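You operate a simulated robot arm through the tools that you are given. There is no shell and no other tool. Be economical: measure what you need, move in short steps, check, and stop when the job is done.

You run a simulated robot arm. Do the job below in one go: nothing can be reset, and whatever is moved stays where it is left.

JOB
Lift the folding leaf open.
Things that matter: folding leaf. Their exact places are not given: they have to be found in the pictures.

Only the result counts: the job must be done as asked and must still hold three seconds after the hand-in. Knocking over, shifting, dropping, spilling or breaking anything else fails it.

ROBOT AND FRAMES
A 7-joint arm with a two-finger parallel gripper on a trunk, on a base that drives. Base frame: it is fixed to the floor where the robot stands at the start and does not move with it; the origin is under the middle of the robot, x ahead of it, y to its left, z up. Lengths are in mm, angles in degrees, forces in N, time in s.
With the tool pointing down near the work surface it reaches from about 480 to 920 mm from the robot's upright axis, wherever it stands. Its first joint turns from -115.0 to 115.0 degrees. Places, roughly: folding leaf [500, 100, 500]. Payload 3.91 kg.
Tool frame: the origin (TCP) lies between the finger pads and is the grasp point; the fingertips stand 30 mm ahead of it; z points along the fingers, y is the line along which they close. Largest opening 110 mm; finger width 20, thickness 10; the body of the gripper, 48 by 112 mm, starts 55 mm behind the TCP.
Orientation is that of the tool frame in the base frame, as [roll, pitch, yaw] about the fixed x, y, z axes, in that order (R = Rz(yaw) Ry(pitch) Rx(roll)). With the fingers straight down and closing along the base's y, the tool's x points along the base's -x, its y along +y and its z along -z.

CONTROLS
- The arm moves only by the tool step_arm. Its argument "plan" is a list of rows, each a list of 3 entries, a list of its own where there are three numbers: the turn, a rotation vector about the base's x, y, z in units of 8 degrees (1.0 is 8 degrees), then the shift along the base's x, y, z in units of 25 mm (1.0 is 25 mm), then the closure, from 0 (fully open) to 1 (shut). In form: [[[wx, wy, wz], [dx, dy, dz], jaw], ...]. A call has 1 to 20 rows; each row shifts and turns the commanded pose from where the row before left it. A call with a number of a shift or a turn outside -1 to 1 is refused whole. A row lasts 0.2 s, in which the tool goes at most 50 mm and 8.6 degrees; a call with a longer step from one row to the next is refused whole, and so is a gripper value outside its range. Where a pose cannot be reached the arm comes as near as it can. A force on the tool above 40 N (or 10 N above the force at the start of the call, whichever is more), or a blocked arm, ends the call early, and 0.2 s more pass. Each finger travels about 153 mm/s and halts on what it meets, pressing with about 25 N; the grip force reading is that of the motor and also rises with nothing between the fingers. The clock runs only during rows and for 0.2 s after the last one: add rows that do not move to give the fingers time. The reply holds the time, the measured pose of the TCP, the force on the tool along the base axes, the opening and the grip force, in the units named above and with some noise.
- Cameras (640 x 400 px; columns grow to the right, rows downward): "scene" is now at [230.3, 178.4, 763.1]; the picture's right is [-0.33, -0.95, 0.00], its down [-0.46, 0.16, -0.87] and it looks along [0.82, -0.28, -0.49] (base axes); focal length 214 px, centre (320, 200). "wrist" rides on the gripper at [72, 17, -103] in the tool frame; the picture's right is [-0.23, 0.97, 0.00], its down [-0.76, -0.18, -0.62] and it looks along [-0.61, -0.14, 0.78] (tool axes); focal length 222 px, centre (320, 200).
- snapshot(camera): a new picture of that camera. It takes no simulated time.
- lift_body(by): slides the trunk up (or, below 0, down) by that many mm; the arm and the scene camera ride with it, the base frame stays. It gives what a move gives, with no picture.
- roll_base(legs): drives the robot by 1 to 6 legs, each [ahead, left, turn to the left] in mm, mm and degrees, along the robot's own axes; the way and the turn of a leg run together, so that a leg with both is an arc; at most 1500 mm and 180 degrees a leg. The arm and the cameras ride along, it lands a little off, and it stops where it bumps. It gives what a move gives.
- pan_tilt(pan, tilt): turns the head with the scene camera to pan (to the left, within 80 degrees either way) and tilt (down, from -29 to 69), counted from straight ahead of the robot. It gives what a move gives.
- pixel_to_xyz(camera, pixels): for up to 12 pixels [column, row] of the newest picture of that camera ("zoom" is the newest enlarged one), the place [x, y, z] in the base frame of the surface seen there, good to about 2 mm, but the place of the scene camera against the robot may be out by one fixed shift of up to 12 mm in any direction. It takes no simulated time.
- close_up(camera, box): a new picture of the part [left, top, right, bottom] of that camera's present view, enlarged. It takes no simulated time.
- close_job(): hands the job in; it is judged then, once.

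Keep the steps short. Do not move on a guess: measure, check each grasp and each placing, and mend mistakes. In all there are 80 turns and 52 pictures (those below and enlarged ones count). Leave the gripper open and the arm clear of the work at the hand-in unless told otherwise, and finish with a single line.

The tools are called by a JSON object that holds its "method" and its "body". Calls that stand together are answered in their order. step_arm: Moves the arm, as the interface text tells. Its arguments: {"type":"object","properties":{"plan":{"type":"array"}},"required":["plan"]} The other tools are called the same way: lift_body (by) slides the trunk up or down; roll_base (legs) drives the base; pan_tilt (pan, tilt) turns the head that bears the scene camera; snapshot (camera) takes a picture; pixel_to_xyz (camera, pixels) gives the place of the surface under pixels of a picture; close_up (camera, box) takes an enlarged picture of a part of a camera's view; close_job () hands the job in.

At the start:

```text
time_s: 0.0
tool_pos: [529.0, 52.1, 734.2]
tcp_rot: [-180.0, 0.1, -180.0]
ft_force: [0.0, -0.8, 0.4]
opening: 109.8
finger_force: 0.2
trunk travel left (down, up): [-100.0, 890.0]
robot x, y, heading: [5.4, 0.3, 0.0]
head pan, tilt: [-19.0, 29.4]
```

scene: 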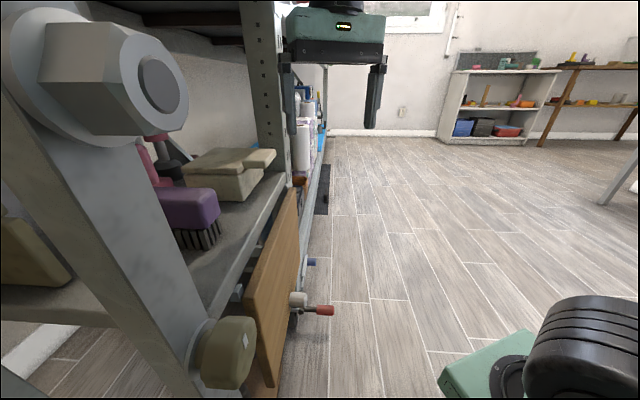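
wrist: 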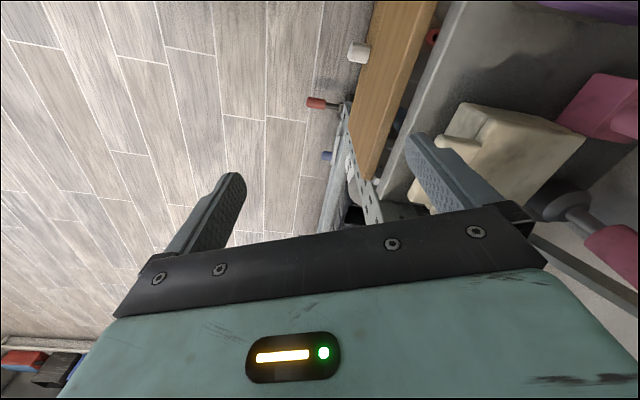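

I see a wooden panel (around pixel 270,300) hanging along a shelf edge, with a white knob at (298,299) and a red-ended rod at (320,310). I'll measure these and take an enlarged picture.

{"method": "pixel_to_xyz", "body": {"camera": "scene", "pixels": [[293, 195], [250, 290], [268, 380], [298, 225], [298, 299], [325, 310], [290, 250], [280, 330], [238, 293], [225, 350], [311, 262], [260, 200]]}}

{"method": "close_up", "body": {"camera": "scene", "box": [180, 160, 380, 400]}}

{"method": "close_up", "body": {"camera": "wrist", "box": [280, 0, 520, 220]}}

```text
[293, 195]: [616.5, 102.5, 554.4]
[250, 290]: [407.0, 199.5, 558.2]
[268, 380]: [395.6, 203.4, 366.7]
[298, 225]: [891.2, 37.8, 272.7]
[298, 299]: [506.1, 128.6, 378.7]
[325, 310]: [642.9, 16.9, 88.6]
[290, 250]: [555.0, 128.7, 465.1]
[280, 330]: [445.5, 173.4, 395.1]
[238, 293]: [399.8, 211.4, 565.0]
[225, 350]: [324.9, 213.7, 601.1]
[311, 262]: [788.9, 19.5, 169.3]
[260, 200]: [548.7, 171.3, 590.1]
```

```text
1.67 times, centred on (280, 280) of scene
```

zoom: 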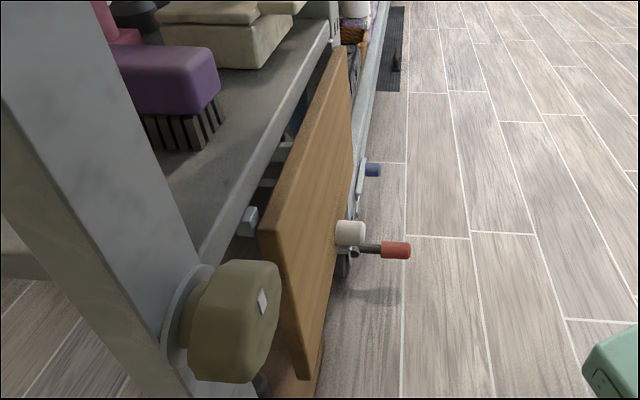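

```text
1.82 times, centred on (400, 110) of wrist
```

zoom: 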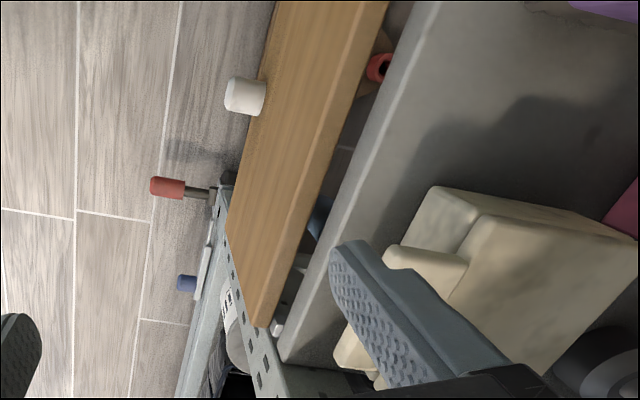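

The leaf is a board about 240 mm wide with its face turned toward the robot's right-front and a knob at about (506,128,379). The robot is very close to it. I'll look right for free floor before backing away.

{"method": "pan_tilt", "body": {"pan": -78, "tilt": 35}}

{"method": "snapshot", "body": {"camera": "scene"}}

```text
time_s: 1.3
tool_pos: [528.5, 51.8, 735.2]
tcp_rot: [-180.0, 0.0, -180.0]
ft_force: [0.1, 0.9, -0.1]
opening: 110.2
finger_force: 0.1
trunk travel left (down, up): [-100.0, 890.0]
robot x, y, heading: [1.0, 1.0, 0.1]
head pan, tilt: [-78.0, 35.0]
```

```text
47 pictures are left
```

scene: 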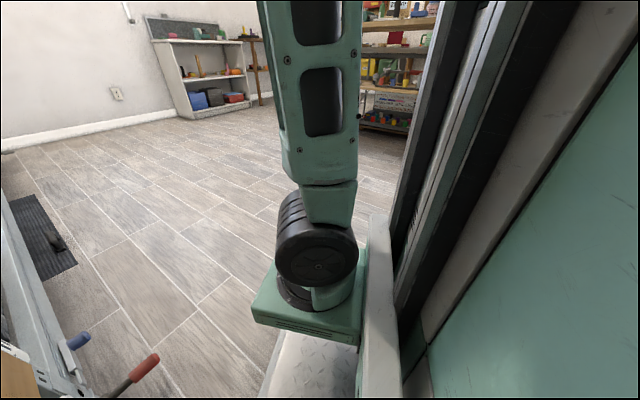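

The floor to the front-right looks free. I'll measure some points to be sure.

{"method": "pixel_to_xyz", "body": {"camera": "scene", "pixels": [[380, 200], [400, 150], [390, 110], [230, 230], [245, 90], [130, 385], [70, 345], [20, 300], [45, 385]]}}

```text
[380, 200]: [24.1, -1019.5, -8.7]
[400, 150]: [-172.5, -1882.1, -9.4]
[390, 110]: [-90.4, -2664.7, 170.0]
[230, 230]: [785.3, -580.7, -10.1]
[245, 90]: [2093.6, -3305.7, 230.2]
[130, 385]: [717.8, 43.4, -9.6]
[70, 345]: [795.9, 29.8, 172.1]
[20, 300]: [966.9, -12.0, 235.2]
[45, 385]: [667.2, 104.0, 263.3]
```

Free floor reaches past y = -1000 (and the camera reads about 9 mm low on z). I'll back off to the right, go a little ahead, then turn to face the leaf.

{"method": "roll_base", "body": {"legs": [[0, -500, 0], [200, 0, 0], [0, 0, 64]]}}

{"method": "pan_tilt", "body": {"pan": -10, "tilt": 35}}

{"method": "snapshot", "body": {"camera": "scene"}}

```text
time_s: 8.3
tool_pos: [384.8, 0.2, 734.2]
tcp_rot: [180.0, 0.0, -115.7]
ft_force: [0.1, -0.6, -0.2]
opening: 110.0
finger_force: 0.0
trunk travel left (down, up): [-100.0, 890.0]
robot x, y, heading: [206.0, -501.7, 64.1]
head pan, tilt: [-78.0, 35.0]
```

```text
time_s: 9.7
tool_pos: [384.7, -0.2, 734.2]
tcp_rot: [180.0, 0.0, -115.7]
ft_force: [1.4, -0.6, 0.0]
opening: 110.0
finger_force: 0.0
trunk travel left (down, up): [-100.0, 890.0]
robot x, y, heading: [202.0, -500.6, 64.4]
head pan, tilt: [-10.0, 35.0]
```

```text
46 pictures are left
```

scene: 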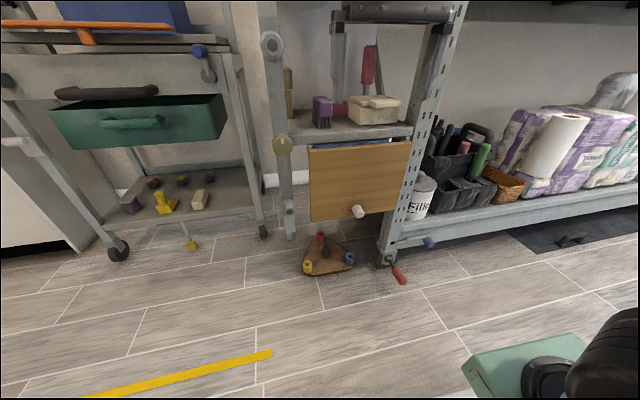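

Now the leaf is in full view, with its knob near its lower edge at (358,211). I'll enlarge and measure.

{"method": "close_up", "body": {"camera": "scene", "box": [264, 90, 456, 290]}}

{"method": "pixel_to_xyz", "body": {"camera": "scene", "pixels": [[311, 151], [408, 144], [313, 218], [398, 207], [358, 211], [345, 180], [357, 206], [281, 145], [289, 207], [390, 180]]}}

```text
2.00 times, centred on (360, 190) of scene
```

zoom: 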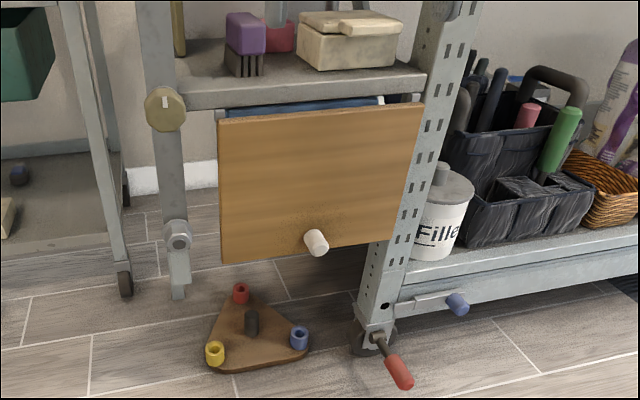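

```text
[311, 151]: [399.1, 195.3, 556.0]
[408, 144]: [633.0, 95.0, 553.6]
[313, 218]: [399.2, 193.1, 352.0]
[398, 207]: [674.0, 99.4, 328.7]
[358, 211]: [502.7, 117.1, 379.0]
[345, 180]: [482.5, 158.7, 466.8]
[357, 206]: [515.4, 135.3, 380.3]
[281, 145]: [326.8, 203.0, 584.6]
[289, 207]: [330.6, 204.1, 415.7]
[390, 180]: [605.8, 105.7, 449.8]
```

The leaf spans roughly (399,195) to (632,95), z about 361–565, hinged at the top, knob near the bottom. I'll back off 80 mm so the lifting arc stays in reach, then check with the wrist camera, which is the accurate one.

{"method": "roll_base", "body": {"legs": [[-80, 0, 0]]}}

{"method": "snapshot", "body": {"camera": "wrist"}}

```text
time_s: 10.7
tool_pos: [349.4, -73.9, 734.9]
tcp_rot: [-180.0, 0.0, -115.6]
ft_force: [0.0, 0.6, -0.4]
opening: 109.8
finger_force: 0.1
trunk travel left (down, up): [-100.0, 890.0]
robot x, y, heading: [171.5, -573.3, 64.3]
head pan, tilt: [-10.0, 35.0]
```

```text
44 pictures are left
```

wrist: 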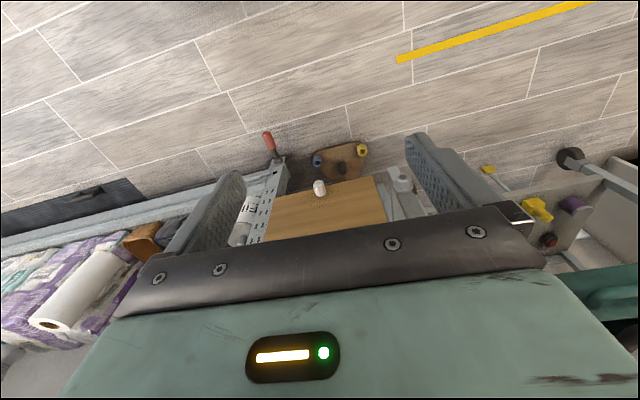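

The wrist camera sees the knob at (319,187). I'll enlarge and measure.

{"method": "close_up", "body": {"camera": "wrist", "box": [250, 150, 410, 250]}}

{"method": "pixel_to_xyz", "body": {"camera": "wrist", "pixels": [[319, 182], [319, 187], [320, 192], [313, 188], [325, 187], [330, 205], [300, 210], [360, 200], [290, 215], [378, 185]]}}

```text
4.00 times, centred on (330, 200) of wrist
```

zoom: 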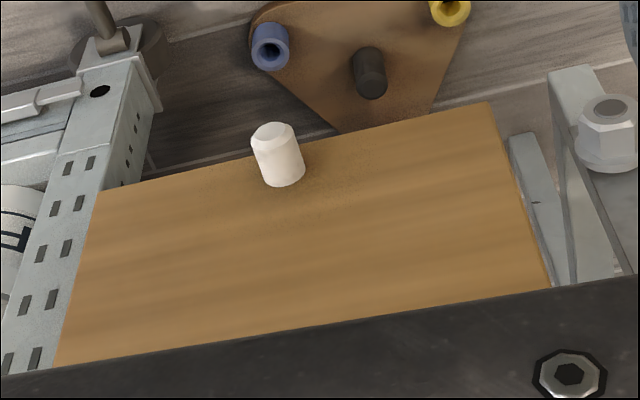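

```text
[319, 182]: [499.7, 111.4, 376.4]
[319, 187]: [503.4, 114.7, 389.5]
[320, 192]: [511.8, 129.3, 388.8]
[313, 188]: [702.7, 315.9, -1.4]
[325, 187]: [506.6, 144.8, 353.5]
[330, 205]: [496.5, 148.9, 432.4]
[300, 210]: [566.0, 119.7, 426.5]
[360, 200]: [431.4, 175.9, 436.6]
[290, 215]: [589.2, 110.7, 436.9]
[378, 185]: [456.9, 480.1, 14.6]
```

Use the enlarged picture for finer points on the knob and leaf.

{"method": "pixel_to_xyz", "body": {"camera": "zoom", "pixels": [[273, 130], [278, 150], [283, 178], [260, 165], [297, 160], [285, 190], [240, 200], [340, 180], [480, 118], [110, 210], [540, 280], [70, 350]]}}

```text
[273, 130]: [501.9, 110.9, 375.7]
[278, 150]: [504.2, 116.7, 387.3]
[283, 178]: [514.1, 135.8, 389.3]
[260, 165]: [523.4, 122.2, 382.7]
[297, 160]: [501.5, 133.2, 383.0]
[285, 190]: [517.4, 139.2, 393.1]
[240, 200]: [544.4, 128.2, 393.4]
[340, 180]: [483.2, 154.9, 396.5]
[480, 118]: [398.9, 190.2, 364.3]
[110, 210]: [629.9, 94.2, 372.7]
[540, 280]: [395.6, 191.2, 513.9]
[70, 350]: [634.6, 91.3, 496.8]
```

Knob: about 25 mm thick, sticking out 32 mm, axis at z≈377; leaf face normal heading 67.4°. I'll turn the tool from straight down to horizontal, facing the leaf, well in front of it (about 150 mm short), and check the pose.

{"method": "step_arm", "body": {"plan": [[[0, 0, 0.375], [0, 0, 0], 0], [[0.865, -0.36, 0], [0.329, 0.167, -0.7], 0], [[0.865, -0.36, 0], [0.329, 0.167, -0.7], 0], [[0.865, -0.36, 0], [0.329, 0.167, -0.7], 0], [[0.865, -0.36, 0], [0.329, 0.167, -0.7], 0], [[0.865, -0.36, 0], [0.329, 0.167, -0.7], 0], [[0.865, -0.36, 0], [0.329, 0.167, -0.7], 0], [[0.865, -0.36, 0], [0.329, 0.167, -0.7], 0], [[0.865, -0.36, 0], [0.329, 0.167, -0.7], 0], [[0.865, -0.36, 0], [0.329, 0.167, -0.7], 0], [[0.865, -0.36, 0], [0.329, 0.167, -0.7], 0], [[0.865, -0.36, 0], [0.329, 0.167, -0.7], 0], [[0.865, -0.36, 0], [0.329, 0.167, -0.7], 0], [[0, 0, 0], [0, 0, 0], 0]]}}

```text
time_s: 13.7
tool_pos: [443.8, 37.9, 566.2]
tcp_rot: [-179.2, 86.0, -113.4]
ft_force: [-0.2, -0.3, 0.3]
opening: 110.2
finger_force: 0.1
out of reach, approached as far as the arm can: row 9, 10, 11, 12, 13
trunk travel left (down, up): [-100.0, 890.0]
robot x, y, heading: [165.6, -570.2, 64.6]
head pan, tilt: [-10.0, 35.0]
```

The arm couldn't quite reach that close-in low pose. I'll back the base 100 mm and lower the trunk; this moves the tool away from the leaf and down, in free space.

{"method": "roll_base", "body": {"legs": [[-100, 0, 2.5]]}}

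{"method": "lift_body", "body": {"by": -100}}

```text
time_s: 14.9
tool_pos: [376.0, -41.6, 566.7]
tcp_rot: [-178.6, 86.0, -110.1]
ft_force: [0.5, 0.1, -0.3]
opening: 110.2
finger_force: 0.0
trunk travel left (down, up): [-100.0, 890.0]
robot x, y, heading: [127.3, -662.2, 67.0]
head pan, tilt: [-10.0, 35.0]
```

```text
time_s: 16.2
tool_pos: [376.7, -42.5, 466.2]
tcp_rot: [-178.6, 86.0, -110.3]
ft_force: [0.5, -0.8, -0.5]
opening: 110.0
finger_force: 0.1
trunk travel left (down, up): [0.0, 990.0]
robot x, y, heading: [131.6, -662.4, 66.9]
head pan, tilt: [-10.0, 35.0]
```

Tool is clear at (377,-42,466). Next: fix the small angle error and move to the pre-grasp in front of the knob.

{"method": "step_arm", "body": {"plan": [[[0.077, -0.032, -0.048], [0.68, 0.616, -0.593], 0], [[0.077, -0.032, -0.048], [0.68, 0.616, -0.593], 0], [[0.077, -0.032, -0.048], [0.68, 0.616, -0.593], 0], [[0.077, -0.032, -0.048], [0.68, 0.616, -0.593], 0], [[0.077, -0.032, -0.048], [0.68, 0.616, -0.593], 0], [[0.077, -0.032, -0.048], [0.68, 0.616, -0.593], 0], [[0, 0, 0], [0, 0, 0], 0]]}}

{"method": "snapshot", "body": {"camera": "wrist"}}

{"method": "snapshot", "body": {"camera": "scene"}}

```text
time_s: 17.8
tool_pos: [462.7, 54.1, 380.5]
tcp_rot: [-100.9, 89.8, -35.4]
ft_force: [-0.2, 1.1, 1.4]
opening: 109.8
finger_force: 0.0
out of reach, approached as far as the arm can: row 5, 6
trunk travel left (down, up): [0.0, 990.0]
robot x, y, heading: [128.6, -663.6, 67.0]
head pan, tilt: [-10.0, 35.0]
```

```text
42 pictures are left
```

wrist: 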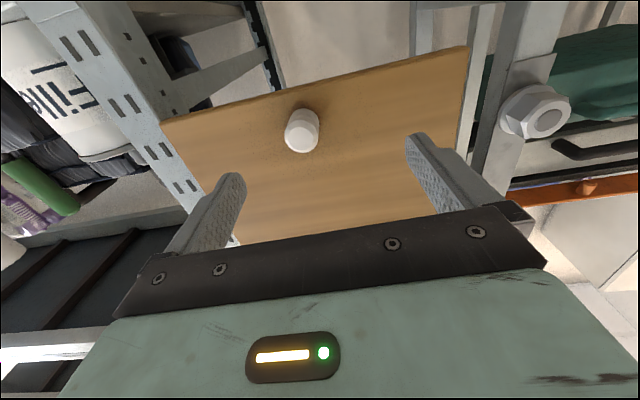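

```text
41 pictures are left
```

scene: 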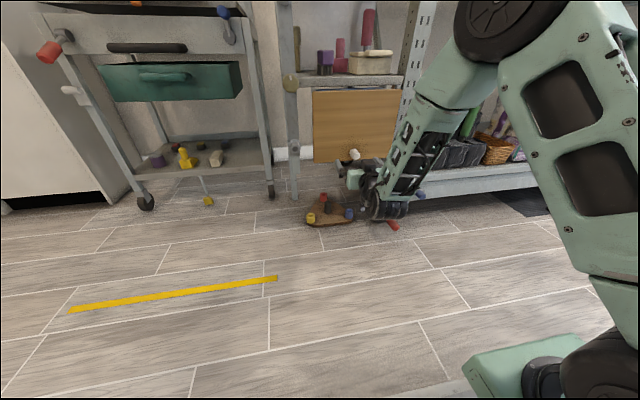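

The tool is about level, 17 mm left of the knob line, in line in depth. I'll use the base to shift right, then test whether the arm can extend forward.

{"method": "roll_base", "body": {"legs": [[0, -18, 0]]}}

{"method": "step_arm", "body": {"plan": [[[0, 0, 0.1], [0.154, 0.369, -0.05], 0], [[0, 0, 0.1], [0.154, 0.369, -0.05], 0], [[0, 0, 0], [0, 0, 0], 0]]}}

```text
time_s: 18.6
tool_pos: [478.8, 47.2, 380.8]
tcp_rot: [-106.8, 89.8, -41.2]
ft_force: [0.1, 0.1, -0.1]
opening: 109.8
finger_force: 0.1
trunk travel left (down, up): [0.0, 990.0]
robot x, y, heading: [144.5, -670.1, 66.9]
head pan, tilt: [-10.0, 35.0]
```

```text
time_s: 19.4
tool_pos: [471.8, 68.9, 380.1]
tcp_rot: [-124.5, 89.8, -57.8]
ft_force: [-0.4, 0.6, 0.8]
opening: 110.1
finger_force: 0.0
out of reach, approached as far as the arm can: row 1, 2
trunk travel left (down, up): [0.0, 990.0]
robot x, y, heading: [142.6, -674.5, 66.8]
head pan, tilt: [-10.0, 35.0]
```

The level pose sits at a joint limit. I'll pitch the fingers about 25° downward, which eases the wrist and still straddles the knob.

{"method": "step_arm", "body": {"plan": [[[-0.72, 0.3, 0], [0.088, -0.144, 0.2], 0], [[-0.72, 0.3, 0], [0.088, -0.144, 0.2], 0], [[-0.72, 0.3, 0], [0.088, -0.144, 0.2], 0], [[-0.72, 0.3, 0], [0.088, -0.144, 0.2], 0], [[0, 0, 0], [0, 0, 0], 0]]}}

```text
time_s: 20.6
tool_pos: [481.1, 53.7, 400.5]
tcp_rot: [-179.5, 64.9, -112.2]
ft_force: [0.0, -0.5, -0.6]
opening: 109.8
finger_force: 0.1
trunk travel left (down, up): [0.0, 990.0]
robot x, y, heading: [146.2, -670.6, 67.0]
head pan, tilt: [-10.0, 35.0]
```

Now exactly on target pose with no reach limit. I'll check alignment with the wrist camera.

{"method": "snapshot", "body": {"camera": "wrist"}}

{"method": "close_up", "body": {"camera": "wrist", "box": [220, 60, 420, 185]}}

```text
40 pictures are left
```

wrist: 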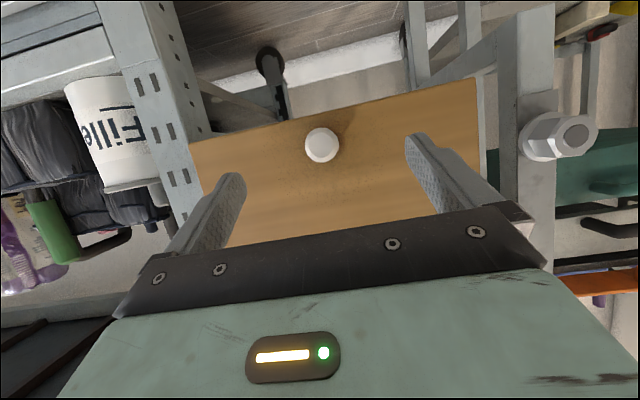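

```text
3.20 times, centred on (320, 122) of wrist
```

zoom: 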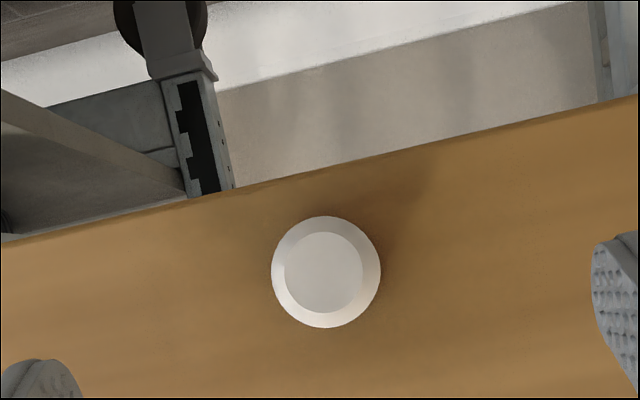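

{"method": "pixel_to_xyz", "body": {"camera": "zoom", "pixels": [[323, 272], [323, 228], [323, 315], [283, 272], [370, 272], [250, 275], [430, 260], [323, 345], [323, 190]]}}

```text
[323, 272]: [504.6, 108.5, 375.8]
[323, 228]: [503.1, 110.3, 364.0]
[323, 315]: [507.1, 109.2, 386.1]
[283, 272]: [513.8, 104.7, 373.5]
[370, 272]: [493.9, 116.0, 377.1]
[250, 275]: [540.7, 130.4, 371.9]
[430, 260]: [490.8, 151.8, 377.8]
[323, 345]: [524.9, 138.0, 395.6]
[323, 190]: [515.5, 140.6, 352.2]
```

Knob confirmed centred: axis at (504,109,376). Next I advance 56 mm along the leaf normal and close on the knob.

{"method": "step_arm", "body": {"plan": [[[0, 0, 0], [0.215, 0.517, -0.14], 0], [[0, 0, 0], [0.215, 0.517, -0.14], 0], [[0, 0, 0], [0.215, 0.517, -0.14], 0], [[0, 0, 0], [0.215, 0.517, -0.14], 0], [[0, 0, 0], [0, 0, 0], 0], [[0, 0, 0], [0, 0, 0], 0.5], [[0, 0, 0], [0, 0, 0], 1], [[0, 0, 0], [0, 0, 0], 1], [[0, 0, 0], [0, 0, 0], 1]]}}

{"method": "snapshot", "body": {"camera": "wrist"}}

```text
time_s: 22.6
tool_pos: [503.0, 106.0, 387.5]
tcp_rot: [-179.4, 65.0, -112.3]
ft_force: [4.5, 0.5, 0.5]
opening: 27.5
finger_force: 45.0
trunk travel left (down, up): [0.0, 990.0]
robot x, y, heading: [145.6, -669.0, 66.8]
head pan, tilt: [-10.0, 35.0]
```

```text
38 pictures are left
```

wrist: 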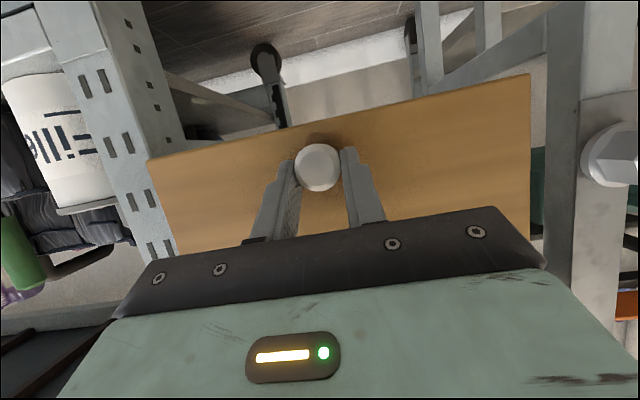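

The knob is held (27.5 mm, 45 N). Now I start the lifting arc about the top hinge: first 16° in small rows, watching force.

{"method": "step_arm", "body": {"plan": [[[-0.4615, 0.192, 0], [-0.183, -0.439, 0.14], 1], [[-0.4615, 0.192, 0], [-0.178, -0.428, 0.176], 1], [[-0.4615, 0.192, 0], [-0.174, -0.417, 0.208], 1], [[-0.4615, 0.192, 0], [-0.167, -0.402, 0.24], 1], [[0, 0, 0], [0, 0, 0], 1]]}}

{"method": "snapshot", "body": {"camera": "wrist"}}

```text
time_s: 23.8
tool_pos: [486.0, 62.8, 408.7]
tcp_rot: [-179.5, 49.1, -112.3]
ft_force: [11.4, 5.9, 15.2]
opening: 27.4
finger_force: 45.4
trunk travel left (down, up): [0.0, 990.0]
robot x, y, heading: [145.7, -670.0, 66.9]
head pan, tilt: [-10.0, 35.0]
```

```text
37 pictures are left
```

wrist: 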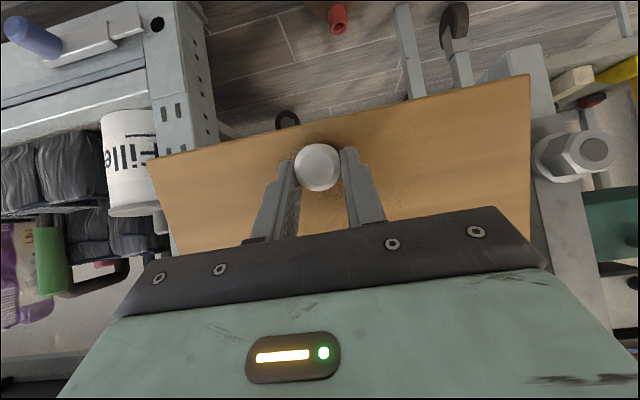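

The leaf follows. The force points toward the hinge (radius slightly too big), so I correct the centre about 10 mm deeper and continue another 16°.

{"method": "step_arm", "body": {"plan": [[[-0.4615, 0.192, 0], [-0.141, -0.339, 0.364], 1], [[-0.4615, 0.192, 0], [-0.151, -0.362, 0.324], 1], [[-0.4615, 0.192, 0], [-0.141, -0.339, 0.348], 1], [[-0.4615, 0.192, 0], [-0.131, -0.314, 0.376], 1], [[0, 0, 0], [0, 0, 0], 1]]}}

{"method": "snapshot", "body": {"camera": "scene"}}

```text
time_s: 25.0
tool_pos: [470.3, 28.4, 439.5]
tcp_rot: [-179.6, 33.0, -112.3]
ft_force: [-3.5, -1.5, -1.2]
opening: 27.5
finger_force: 45.1
trunk travel left (down, up): [0.0, 990.0]
robot x, y, heading: [143.7, -671.3, 66.9]
head pan, tilt: [-10.0, 35.0]
```

```text
36 pictures are left
```

scene: 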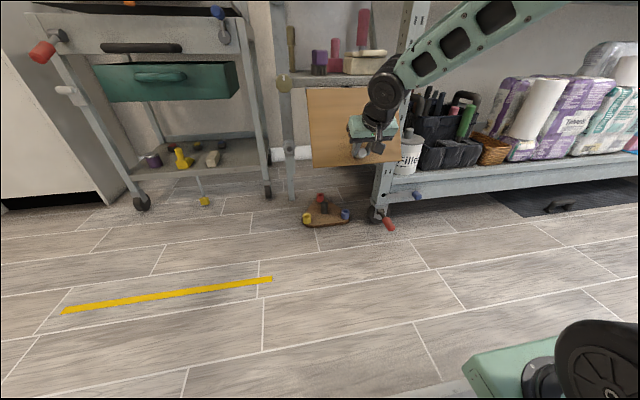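

Force is nearly zero now; leaf at about 32°. Continue another 24°.

{"method": "step_arm", "body": {"plan": [[[-0.4615, 0.192, 0], [-0.124, -0.299, 0.396], 1], [[-0.4615, 0.192, 0], [-0.112, -0.269, 0.42], 1], [[-0.4615, 0.192, 0], [-0.101, -0.244, 0.44], 1], [[-0.4615, 0.192, 0], [-0.091, -0.218, 0.456], 1], [[-0.4615, 0.192, 0], [-0.077, -0.185, 0.468], 1], [[-0.4615, 0.192, 0], [-0.065, -0.155, 0.484], 1], [[0, 0, 0], [0, 0, 0], 1]]}}

{"method": "snapshot", "body": {"camera": "scene"}}

```text
time_s: 26.6
tool_pos: [455.6, -6.3, 505.3]
tcp_rot: [-179.7, 8.4, -112.5]
ft_force: [0.3, 1.5, -3.0]
opening: 27.6
finger_force: 45.5
trunk travel left (down, up): [0.0, 990.0]
robot x, y, heading: [144.0, -671.9, 66.9]
head pan, tilt: [-10.0, 35.0]
stopped in row 7: the force on the tool passed its limit (the readings are from after the stop); the commanded pose is now the measured one
```

```text
35 pictures are left
```

scene: 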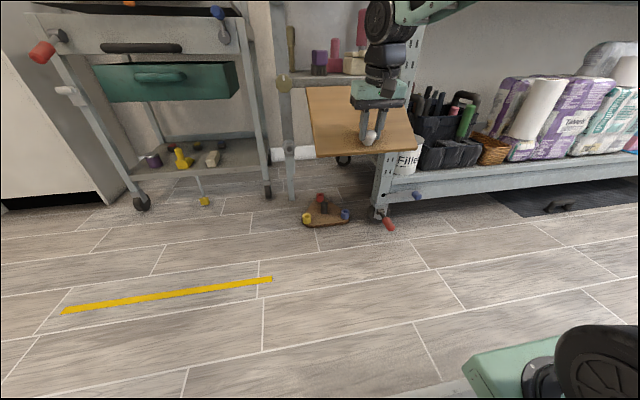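

Motion finished but a force spike occurred at about 57°. I'll look closely and measure the leaf before continuing.

{"method": "close_up", "body": {"camera": "scene", "box": [260, 40, 440, 180]}}

{"method": "pixel_to_xyz", "body": {"camera": "scene", "pixels": [[310, 90], [320, 150], [408, 147], [340, 100], [340, 140], [280, 83], [300, 84]]}}

{"method": "snapshot", "body": {"camera": "wrist"}}

```text
2.86 times, centred on (350, 110) of scene
```

zoom: 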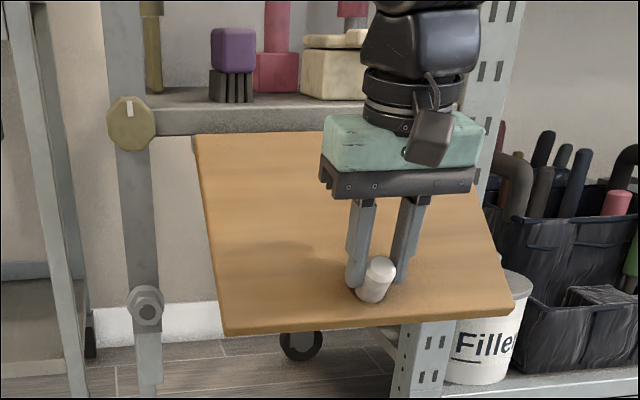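

```text
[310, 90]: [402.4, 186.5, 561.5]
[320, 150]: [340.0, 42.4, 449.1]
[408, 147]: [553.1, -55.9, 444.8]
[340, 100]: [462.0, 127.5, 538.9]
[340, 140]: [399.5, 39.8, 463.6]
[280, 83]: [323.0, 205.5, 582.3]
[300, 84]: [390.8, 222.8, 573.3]
```

```text
33 pictures are left
```

wrist: 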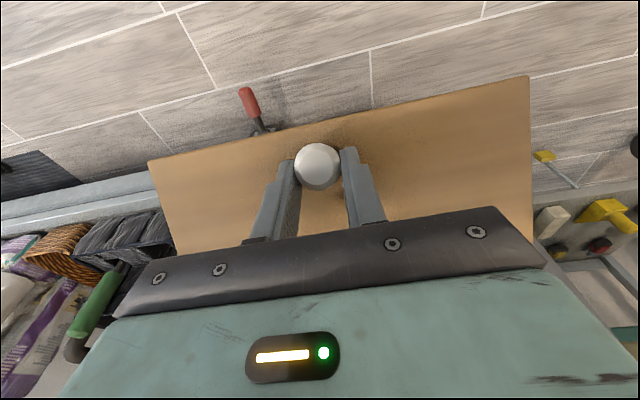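

Leaf stands at about 55° with nothing visibly jammed. Fitting a circle to the poses gives the hinge nearer at s≈339, z≈559, so the spike was radius mismatch. Continue 8° with the refined centre.

{"method": "step_arm", "body": {"plan": [[[-0.4615, 0.192, 0], [-0.051, -0.122, 0.48], 1], [[-0.4615, 0.192, 0], [-0.038, -0.092, 0.488], 1], [[0, 0, 0], [0, 0, 0], 1]]}}

```text
time_s: 27.4
tool_pos: [451.4, -13.9, 530.8]
tcp_rot: [-179.7, 0.3, -112.4]
ft_force: [-3.8, -10.6, 0.2]
opening: 27.5
finger_force: 45.5
trunk travel left (down, up): [0.0, 990.0]
robot x, y, heading: [148.2, -668.7, 66.9]
head pan, tilt: [-10.0, 35.0]
```

Smooth. Force hints at a slightly larger radius; continue 16° with small outward correction.

{"method": "step_arm", "body": {"plan": [[[-0.4615, 0.192, 0], [-0.054, -0.129, 0.492], 1], [[-0.4615, 0.192, 0], [-0.011, -0.026, 0.496], 1], [[-0.4615, 0.192, 0], [0, 0, 0.5], 1], [[-0.4615, 0.192, 0], [0.017, 0.04, 0.5], 1], [[0, 0, 0], [0, 0, 0], 1]]}}

{"method": "snapshot", "body": {"camera": "scene"}}

```text
time_s: 28.6
tool_pos: [450.2, -15.6, 580.6]
tcp_rot: [-179.7, -15.6, -112.3]
ft_force: [-1.6, -9.5, 4.2]
opening: 27.2
finger_force: 45.3
trunk travel left (down, up): [0.0, 990.0]
robot x, y, heading: [143.2, -668.7, 66.9]
head pan, tilt: [-10.0, 35.0]
```

```text
32 pictures are left
```

scene: 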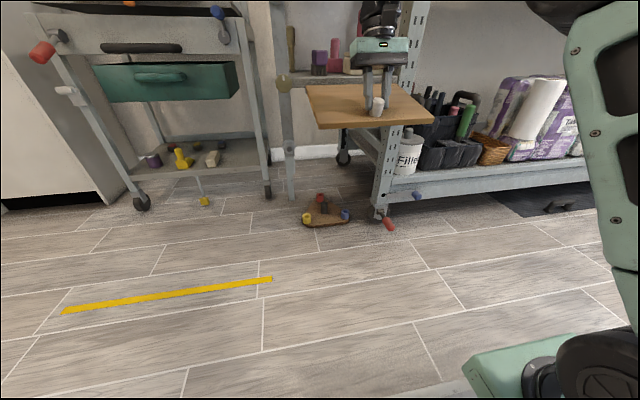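

Leaf at ~80°. Continue toward horizontal in 8° more, then check angle.

{"method": "step_arm", "body": {"plan": [[[-0.4615, 0.192, 0], [0.015, 0.037, 0.5], 1], [[-0.4615, 0.192, 0], [0.038, 0.092, 0.496], 1], [[0, 0, 0], [0, 0, 0], 1]]}}

{"method": "close_up", "body": {"camera": "scene", "box": [260, 20, 460, 160]}}

```text
time_s: 29.1
tool_pos: [450.2, -21.2, 588.9]
tcp_rot: [180.0, -20.1, -112.5]
ft_force: [-2.0, 1.1, -4.8]
opening: 27.4
finger_force: 44.5
out of reach, approached as far as the arm can: row 2
trunk travel left (down, up): [0.0, 990.0]
robot x, y, heading: [140.8, -668.8, 67.0]
head pan, tilt: [-10.0, 35.0]
stopped in row 2: the force on the tool passed its limit (the readings are from after the stop); the commanded pose is now the measured one
```

```text
2.86 times, centred on (360, 90) of scene
```

zoom: 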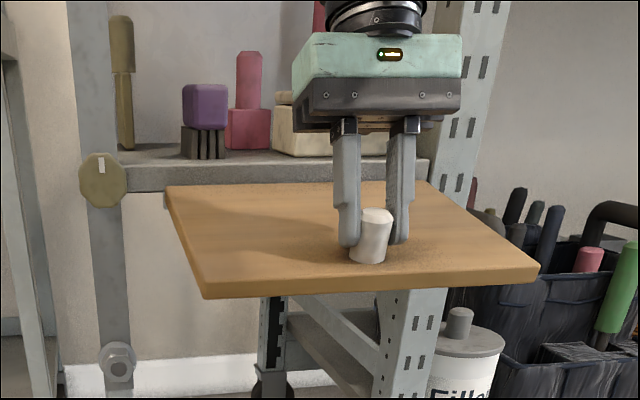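

{"method": "pixel_to_xyz", "body": {"camera": "zoom", "pixels": [[175, 190], [205, 275], [530, 265], [240, 200], [260, 270], [300, 250], [290, 195], [480, 260], [440, 200]]}}

```text
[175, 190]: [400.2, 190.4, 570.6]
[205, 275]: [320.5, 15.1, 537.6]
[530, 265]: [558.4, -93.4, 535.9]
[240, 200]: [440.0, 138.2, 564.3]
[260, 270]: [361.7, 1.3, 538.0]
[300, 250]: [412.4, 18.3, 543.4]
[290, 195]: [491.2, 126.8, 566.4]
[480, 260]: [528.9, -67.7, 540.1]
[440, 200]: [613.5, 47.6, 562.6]
```

The leaf is now ~80° from hanging (about 10° below level); that tilt reached an arm limit. Keep the tool angle fixed and raise gently along the arc to learn whether the leaf goes further.

{"method": "step_arm", "body": {"plan": [[[0.3, -0.125, 0], [0.01, 0.02, 0.25], 1], [[0.3, -0.125, 0], [0.01, 0.02, 0.25], 1], [[0, 0, 0], [0, 0, 0], 1]]}}

```text
time_s: 29.9
tool_pos: [449.9, -21.1, 603.3]
tcp_rot: [179.8, -15.0, -112.4]
ft_force: [-8.3, -21.3, -8.1]
opening: 27.5
finger_force: 45.0
trunk travel left (down, up): [0.0, 990.0]
robot x, y, heading: [147.3, -666.1, 66.7]
head pan, tilt: [-10.0, 35.0]
```

It keeps rising (z 603). Relax the inward push a little and raise again.

{"method": "step_arm", "body": {"plan": [[[0, 0, 0], [-0.04, -0.1, 0.15], 1], [[0, 0, 0], [0, 0, 0.25], 1], [[0, 0, 0], [0, 0, 0.25], 1], [[0, 0, 0], [0, 0, 0], 1]]}}

{"method": "close_up", "body": {"camera": "scene", "box": [260, 20, 460, 160]}}

{"method": "pixel_to_xyz", "body": {"camera": "zoom", "pixels": [[175, 187], [240, 197], [260, 250], [290, 195], [290, 240], [460, 240], [440, 200]]}}

```text
time_s: 30.9
tool_pos: [449.8, -20.0, 617.0]
tcp_rot: [179.9, -14.6, -112.7]
ft_force: [10.2, 32.5, -10.8]
opening: 27.3
finger_force: 44.9
trunk travel left (down, up): [0.0, 990.0]
robot x, y, heading: [145.7, -668.4, 66.8]
head pan, tilt: [-10.0, 35.0]
```

```text
2.86 times, centred on (360, 90) of scene
```

zoom: 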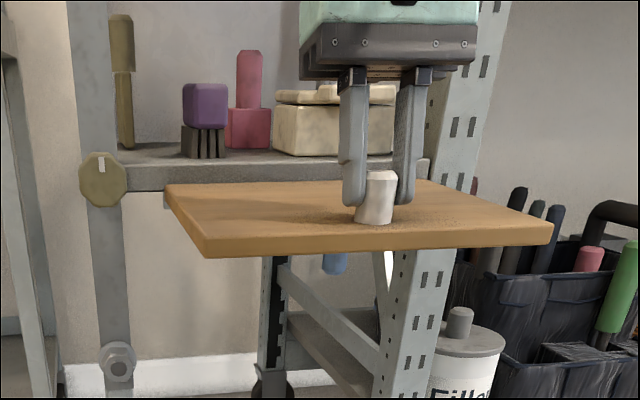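

```text
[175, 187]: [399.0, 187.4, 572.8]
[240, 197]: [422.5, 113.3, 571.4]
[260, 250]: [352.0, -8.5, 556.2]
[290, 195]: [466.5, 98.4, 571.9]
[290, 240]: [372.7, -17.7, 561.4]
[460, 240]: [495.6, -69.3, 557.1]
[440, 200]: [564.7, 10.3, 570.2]
```

Leaf is ~87°, almost level; force now pulls inward, so I ease inward and go further.

{"method": "step_arm", "body": {"plan": [[[0, 0, 0], [0.046, 0.11, 0.1], 1], [[0, 0, 0], [0.025, 0.06, 0.25], 1], [[0, 0, 0], [0.025, 0.06, 0.25], 1], [[0, 0, 0], [0, 0, 0], 1]]}}

{"method": "close_up", "body": {"camera": "scene", "box": [260, 20, 460, 160]}}

{"method": "pixel_to_xyz", "body": {"camera": "zoom", "pixels": [[175, 187], [230, 195], [250, 230], [290, 195], [290, 230], [460, 230], [440, 200]]}}

```text
time_s: 31.9
tool_pos: [450.3, -17.4, 626.6]
tcp_rot: [179.9, -15.0, -112.3]
ft_force: [-3.2, -12.2, -9.0]
opening: 27.6
finger_force: 44.7
out of reach, approached as far as the arm can: row 3
trunk travel left (down, up): [0.0, 990.0]
robot x, y, heading: [144.7, -671.0, 66.7]
head pan, tilt: [-10.0, 35.0]
```

```text
2.86 times, centred on (360, 90) of scene
```

zoom: 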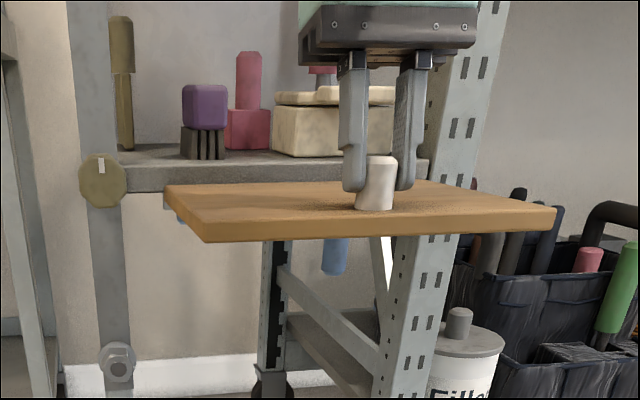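

```text
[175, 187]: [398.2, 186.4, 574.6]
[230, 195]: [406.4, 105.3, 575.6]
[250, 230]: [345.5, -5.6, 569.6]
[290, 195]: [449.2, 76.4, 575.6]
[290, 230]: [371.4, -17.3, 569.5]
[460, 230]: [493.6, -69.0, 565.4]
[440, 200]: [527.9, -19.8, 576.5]
```

Leaf ~88°. The past-vertical tool tilt limits reach; I'll let the pads pivot back to vertical on the knob while lifting a bit more.

{"method": "step_arm", "body": {"plan": [[[0.585, -0.243, 0], [-0.02, -0.048, 0.12], 1], [[0.585, -0.243, 0], [-0.02, -0.048, 0.12], 1], [[0.585, -0.243, 0], [-0.01, -0.03, 0.16], 1], [[0, 0, 0], [0, 0, 0.2], 1], [[0, 0, 0], [0, 0, 0], 1]]}}

{"method": "close_up", "body": {"camera": "scene", "box": [260, 20, 460, 160]}}

{"method": "pixel_to_xyz", "body": {"camera": "zoom", "pixels": [[175, 187], [230, 195], [250, 215], [290, 195], [290, 215], [460, 215], [440, 200]]}}

```text
time_s: 33.1
tool_pos: [450.3, -20.5, 640.7]
tcp_rot: [179.9, 0.4, -112.4]
ft_force: [-3.8, 3.7, -11.1]
opening: 27.6
finger_force: 45.0
trunk travel left (down, up): [0.0, 990.0]
robot x, y, heading: [144.1, -667.7, 67.0]
head pan, tilt: [-10.0, 35.0]
```

```text
2.86 times, centred on (360, 90) of scene
```

zoom: 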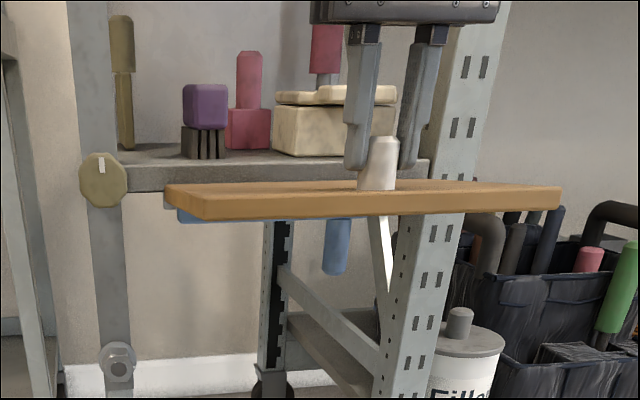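

```text
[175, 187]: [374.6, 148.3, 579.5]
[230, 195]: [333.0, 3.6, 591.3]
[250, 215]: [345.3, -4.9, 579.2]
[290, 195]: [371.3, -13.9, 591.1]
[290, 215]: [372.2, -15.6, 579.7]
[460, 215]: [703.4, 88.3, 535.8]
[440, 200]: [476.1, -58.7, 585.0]
```

The leaf is now ~4° above level and still moves freely. Continue along the arc to find its stop.

{"method": "step_arm", "body": {"plan": [[[0, 0, 0], [0.074, 0.177, 0.51], 1], [[-0.1, 0.04, 0], [0.084, 0.203, 0.5], 1], [[-0.1, 0.04, 0], [0.097, 0.232, 0.48], 1], [[0, 0, 0], [0, 0, 0], 1]]}}

{"method": "snapshot", "body": {"camera": "scene"}}

```text
time_s: 33.5
tool_pos: [449.6, -17.8, 647.5]
tcp_rot: [-180.0, -0.6, -112.4]
ft_force: [0.9, -0.7, -13.2]
opening: 27.7
finger_force: 45.3
trunk travel left (down, up): [0.0, 990.0]
robot x, y, heading: [143.8, -666.8, 66.9]
head pan, tilt: [-10.0, 35.0]
stopped in row 1: the force on the tool passed its limit (the readings are from after the stop); the commanded pose is now the measured one
```

```text
27 pictures are left
```

scene: 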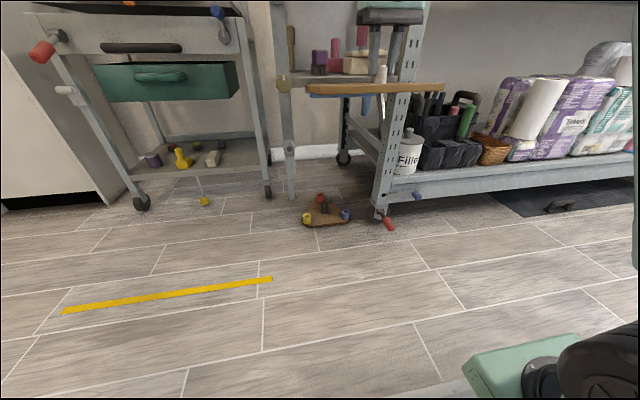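

The force limit tripped quickly: perhaps a stop near 96°. I'll probe gently with 3 mm steps.

{"method": "step_arm", "body": {"plan": [[[0, 0, 0], [0.015, 0.035, 0.1], 1], [[0, 0, 0], [0.015, 0.035, 0.1], 1], [[0, 0, 0], [0.015, 0.035, 0.1], 1], [[0, 0, 0], [0, 0, 0], 1]]}}

{"method": "close_up", "body": {"camera": "scene", "box": [260, 20, 460, 160]}}

{"method": "pixel_to_xyz", "body": {"camera": "zoom", "pixels": [[240, 180], [240, 192], [320, 200], [330, 182], [480, 192], [372, 180]]}}

```text
time_s: 34.0
tool_pos: [450.3, -17.8, 647.0]
tcp_rot: [-180.0, -1.3, -112.3]
ft_force: [0.8, -2.7, -12.9]
opening: 27.2
finger_force: 45.3
trunk travel left (down, up): [0.0, 990.0]
robot x, y, heading: [145.2, -670.8, 66.9]
head pan, tilt: [-10.0, 35.0]
stopped in row 2: the force on the tool passed its limit (the readings are from after the stop); the commanded pose is now the measured one
```

```text
2.86 times, centred on (360, 90) of scene
```

zoom: 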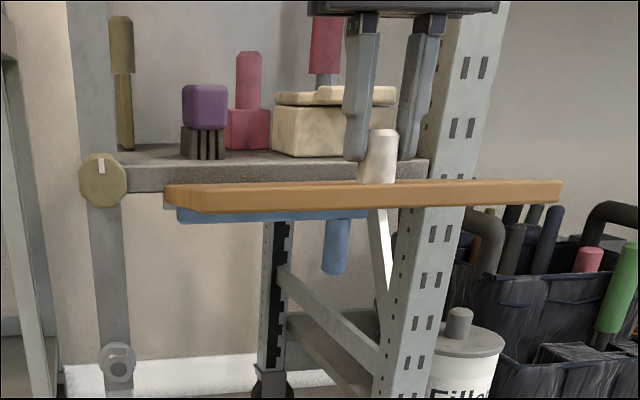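

```text
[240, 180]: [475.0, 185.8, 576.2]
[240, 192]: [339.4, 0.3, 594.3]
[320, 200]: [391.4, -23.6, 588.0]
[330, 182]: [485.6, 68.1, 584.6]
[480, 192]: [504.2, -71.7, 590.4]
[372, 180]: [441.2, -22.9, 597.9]
```

The leaf is hard against its upper stop (~96°). I'll open the fingers in place and see whether it stays.

{"method": "step_arm", "body": {"plan": [[[0, 0, 0], [0, 0, 0], 0.7], [[0, 0, 0], [0, 0, 0], 0.6], [[0, 0, 0], [0, 0, 0], 0.5]]}}

{"method": "close_up", "body": {"camera": "scene", "box": [260, 20, 460, 160]}}

```text
time_s: 34.8
tool_pos: [450.1, -18.9, 648.7]
tcp_rot: [179.9, -1.1, -112.3]
ft_force: [-0.5, 0.2, 0.2]
opening: 54.9
finger_force: 0.0
trunk travel left (down, up): [0.0, 990.0]
robot x, y, heading: [145.1, -670.9, 66.8]
head pan, tilt: [-10.0, 35.0]
```

```text
2.86 times, centred on (360, 90) of scene
```

zoom: 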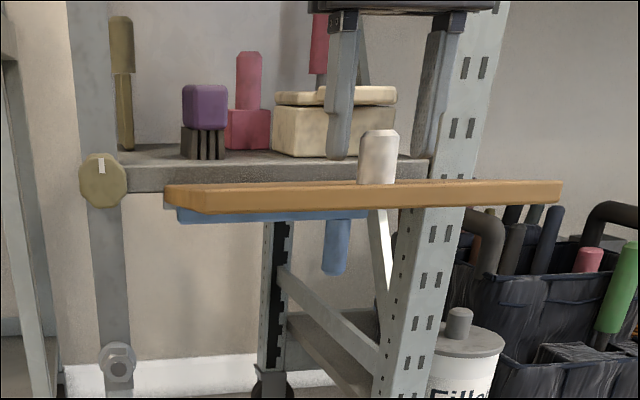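

The leaf stays up with the fingers open. I'll open fully, lift the tool straight up clear of the knob, and wait to confirm.

{"method": "step_arm", "body": {"plan": [[[0, 0, 0], [0, 0, 0], 0], [[0, 0, 0], [0, 0, 0], 0], [[0, 0, 0], [0, 0, 0.8], 0], [[0, 0, 0], [0, 0, 0.8], 0], [[0, 0, 0], [0, 0, 0.8], 0], [[0, 0, 0], [-0.3, -0.7, 0.6], 0], [[0, 0, 0], [-0.3, -0.7, 0.6], 0], [[0, 0, 0], [0, 0, 0], 0], [[0, 0, 0], [0, 0, 0], 0], [[0, 0, 0], [0, 0, 0], 0], [[0, 0, 0], [0, 0, 0], 0], [[0, 0, 0], [0, 0, 0], 0], [[0, 0, 0], [0, 0, 0], 0], [[0, 0, 0], [0, 0, 0], 0], [[0, 0, 0], [0, 0, 0], 0], [[0, 0, 0], [0, 0, 0], 0], [[0, 0, 0], [0, 0, 0], 0]]}}

{"method": "snapshot", "body": {"camera": "scene"}}

```text
time_s: 38.4
tool_pos: [443.2, -37.5, 720.6]
tcp_rot: [-179.9, -0.9, -112.3]
ft_force: [-0.4, 0.0, 0.3]
opening: 110.1
finger_force: 0.0
out of reach, approached as far as the arm can: row 7
trunk travel left (down, up): [0.0, 990.0]
robot x, y, heading: [147.2, -670.2, 66.7]
head pan, tilt: [-10.0, 35.0]
```

```text
24 pictures are left
```

scene: 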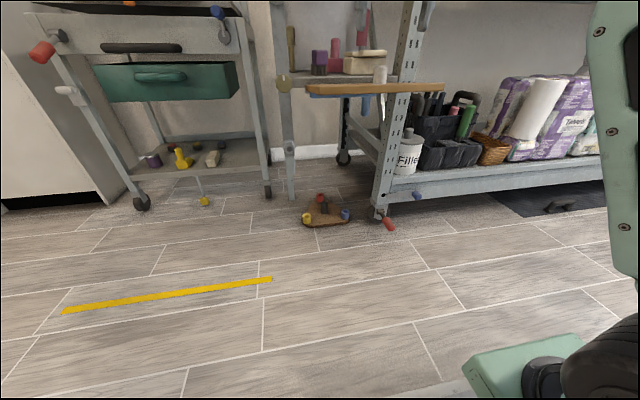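

The leaf has stayed raised against its stop for more than 3 s. The gripper is open and about 60 mm above the knob, and nothing else has moved. I'm handing in.

{"method": "close_job", "body": {}}

```text
The job is handed in.
```

The folding leaf is lifted open to its upper stop, just past level; it stayed up on its own for over 3 s before hand-in, with the gripper open and the arm clear.
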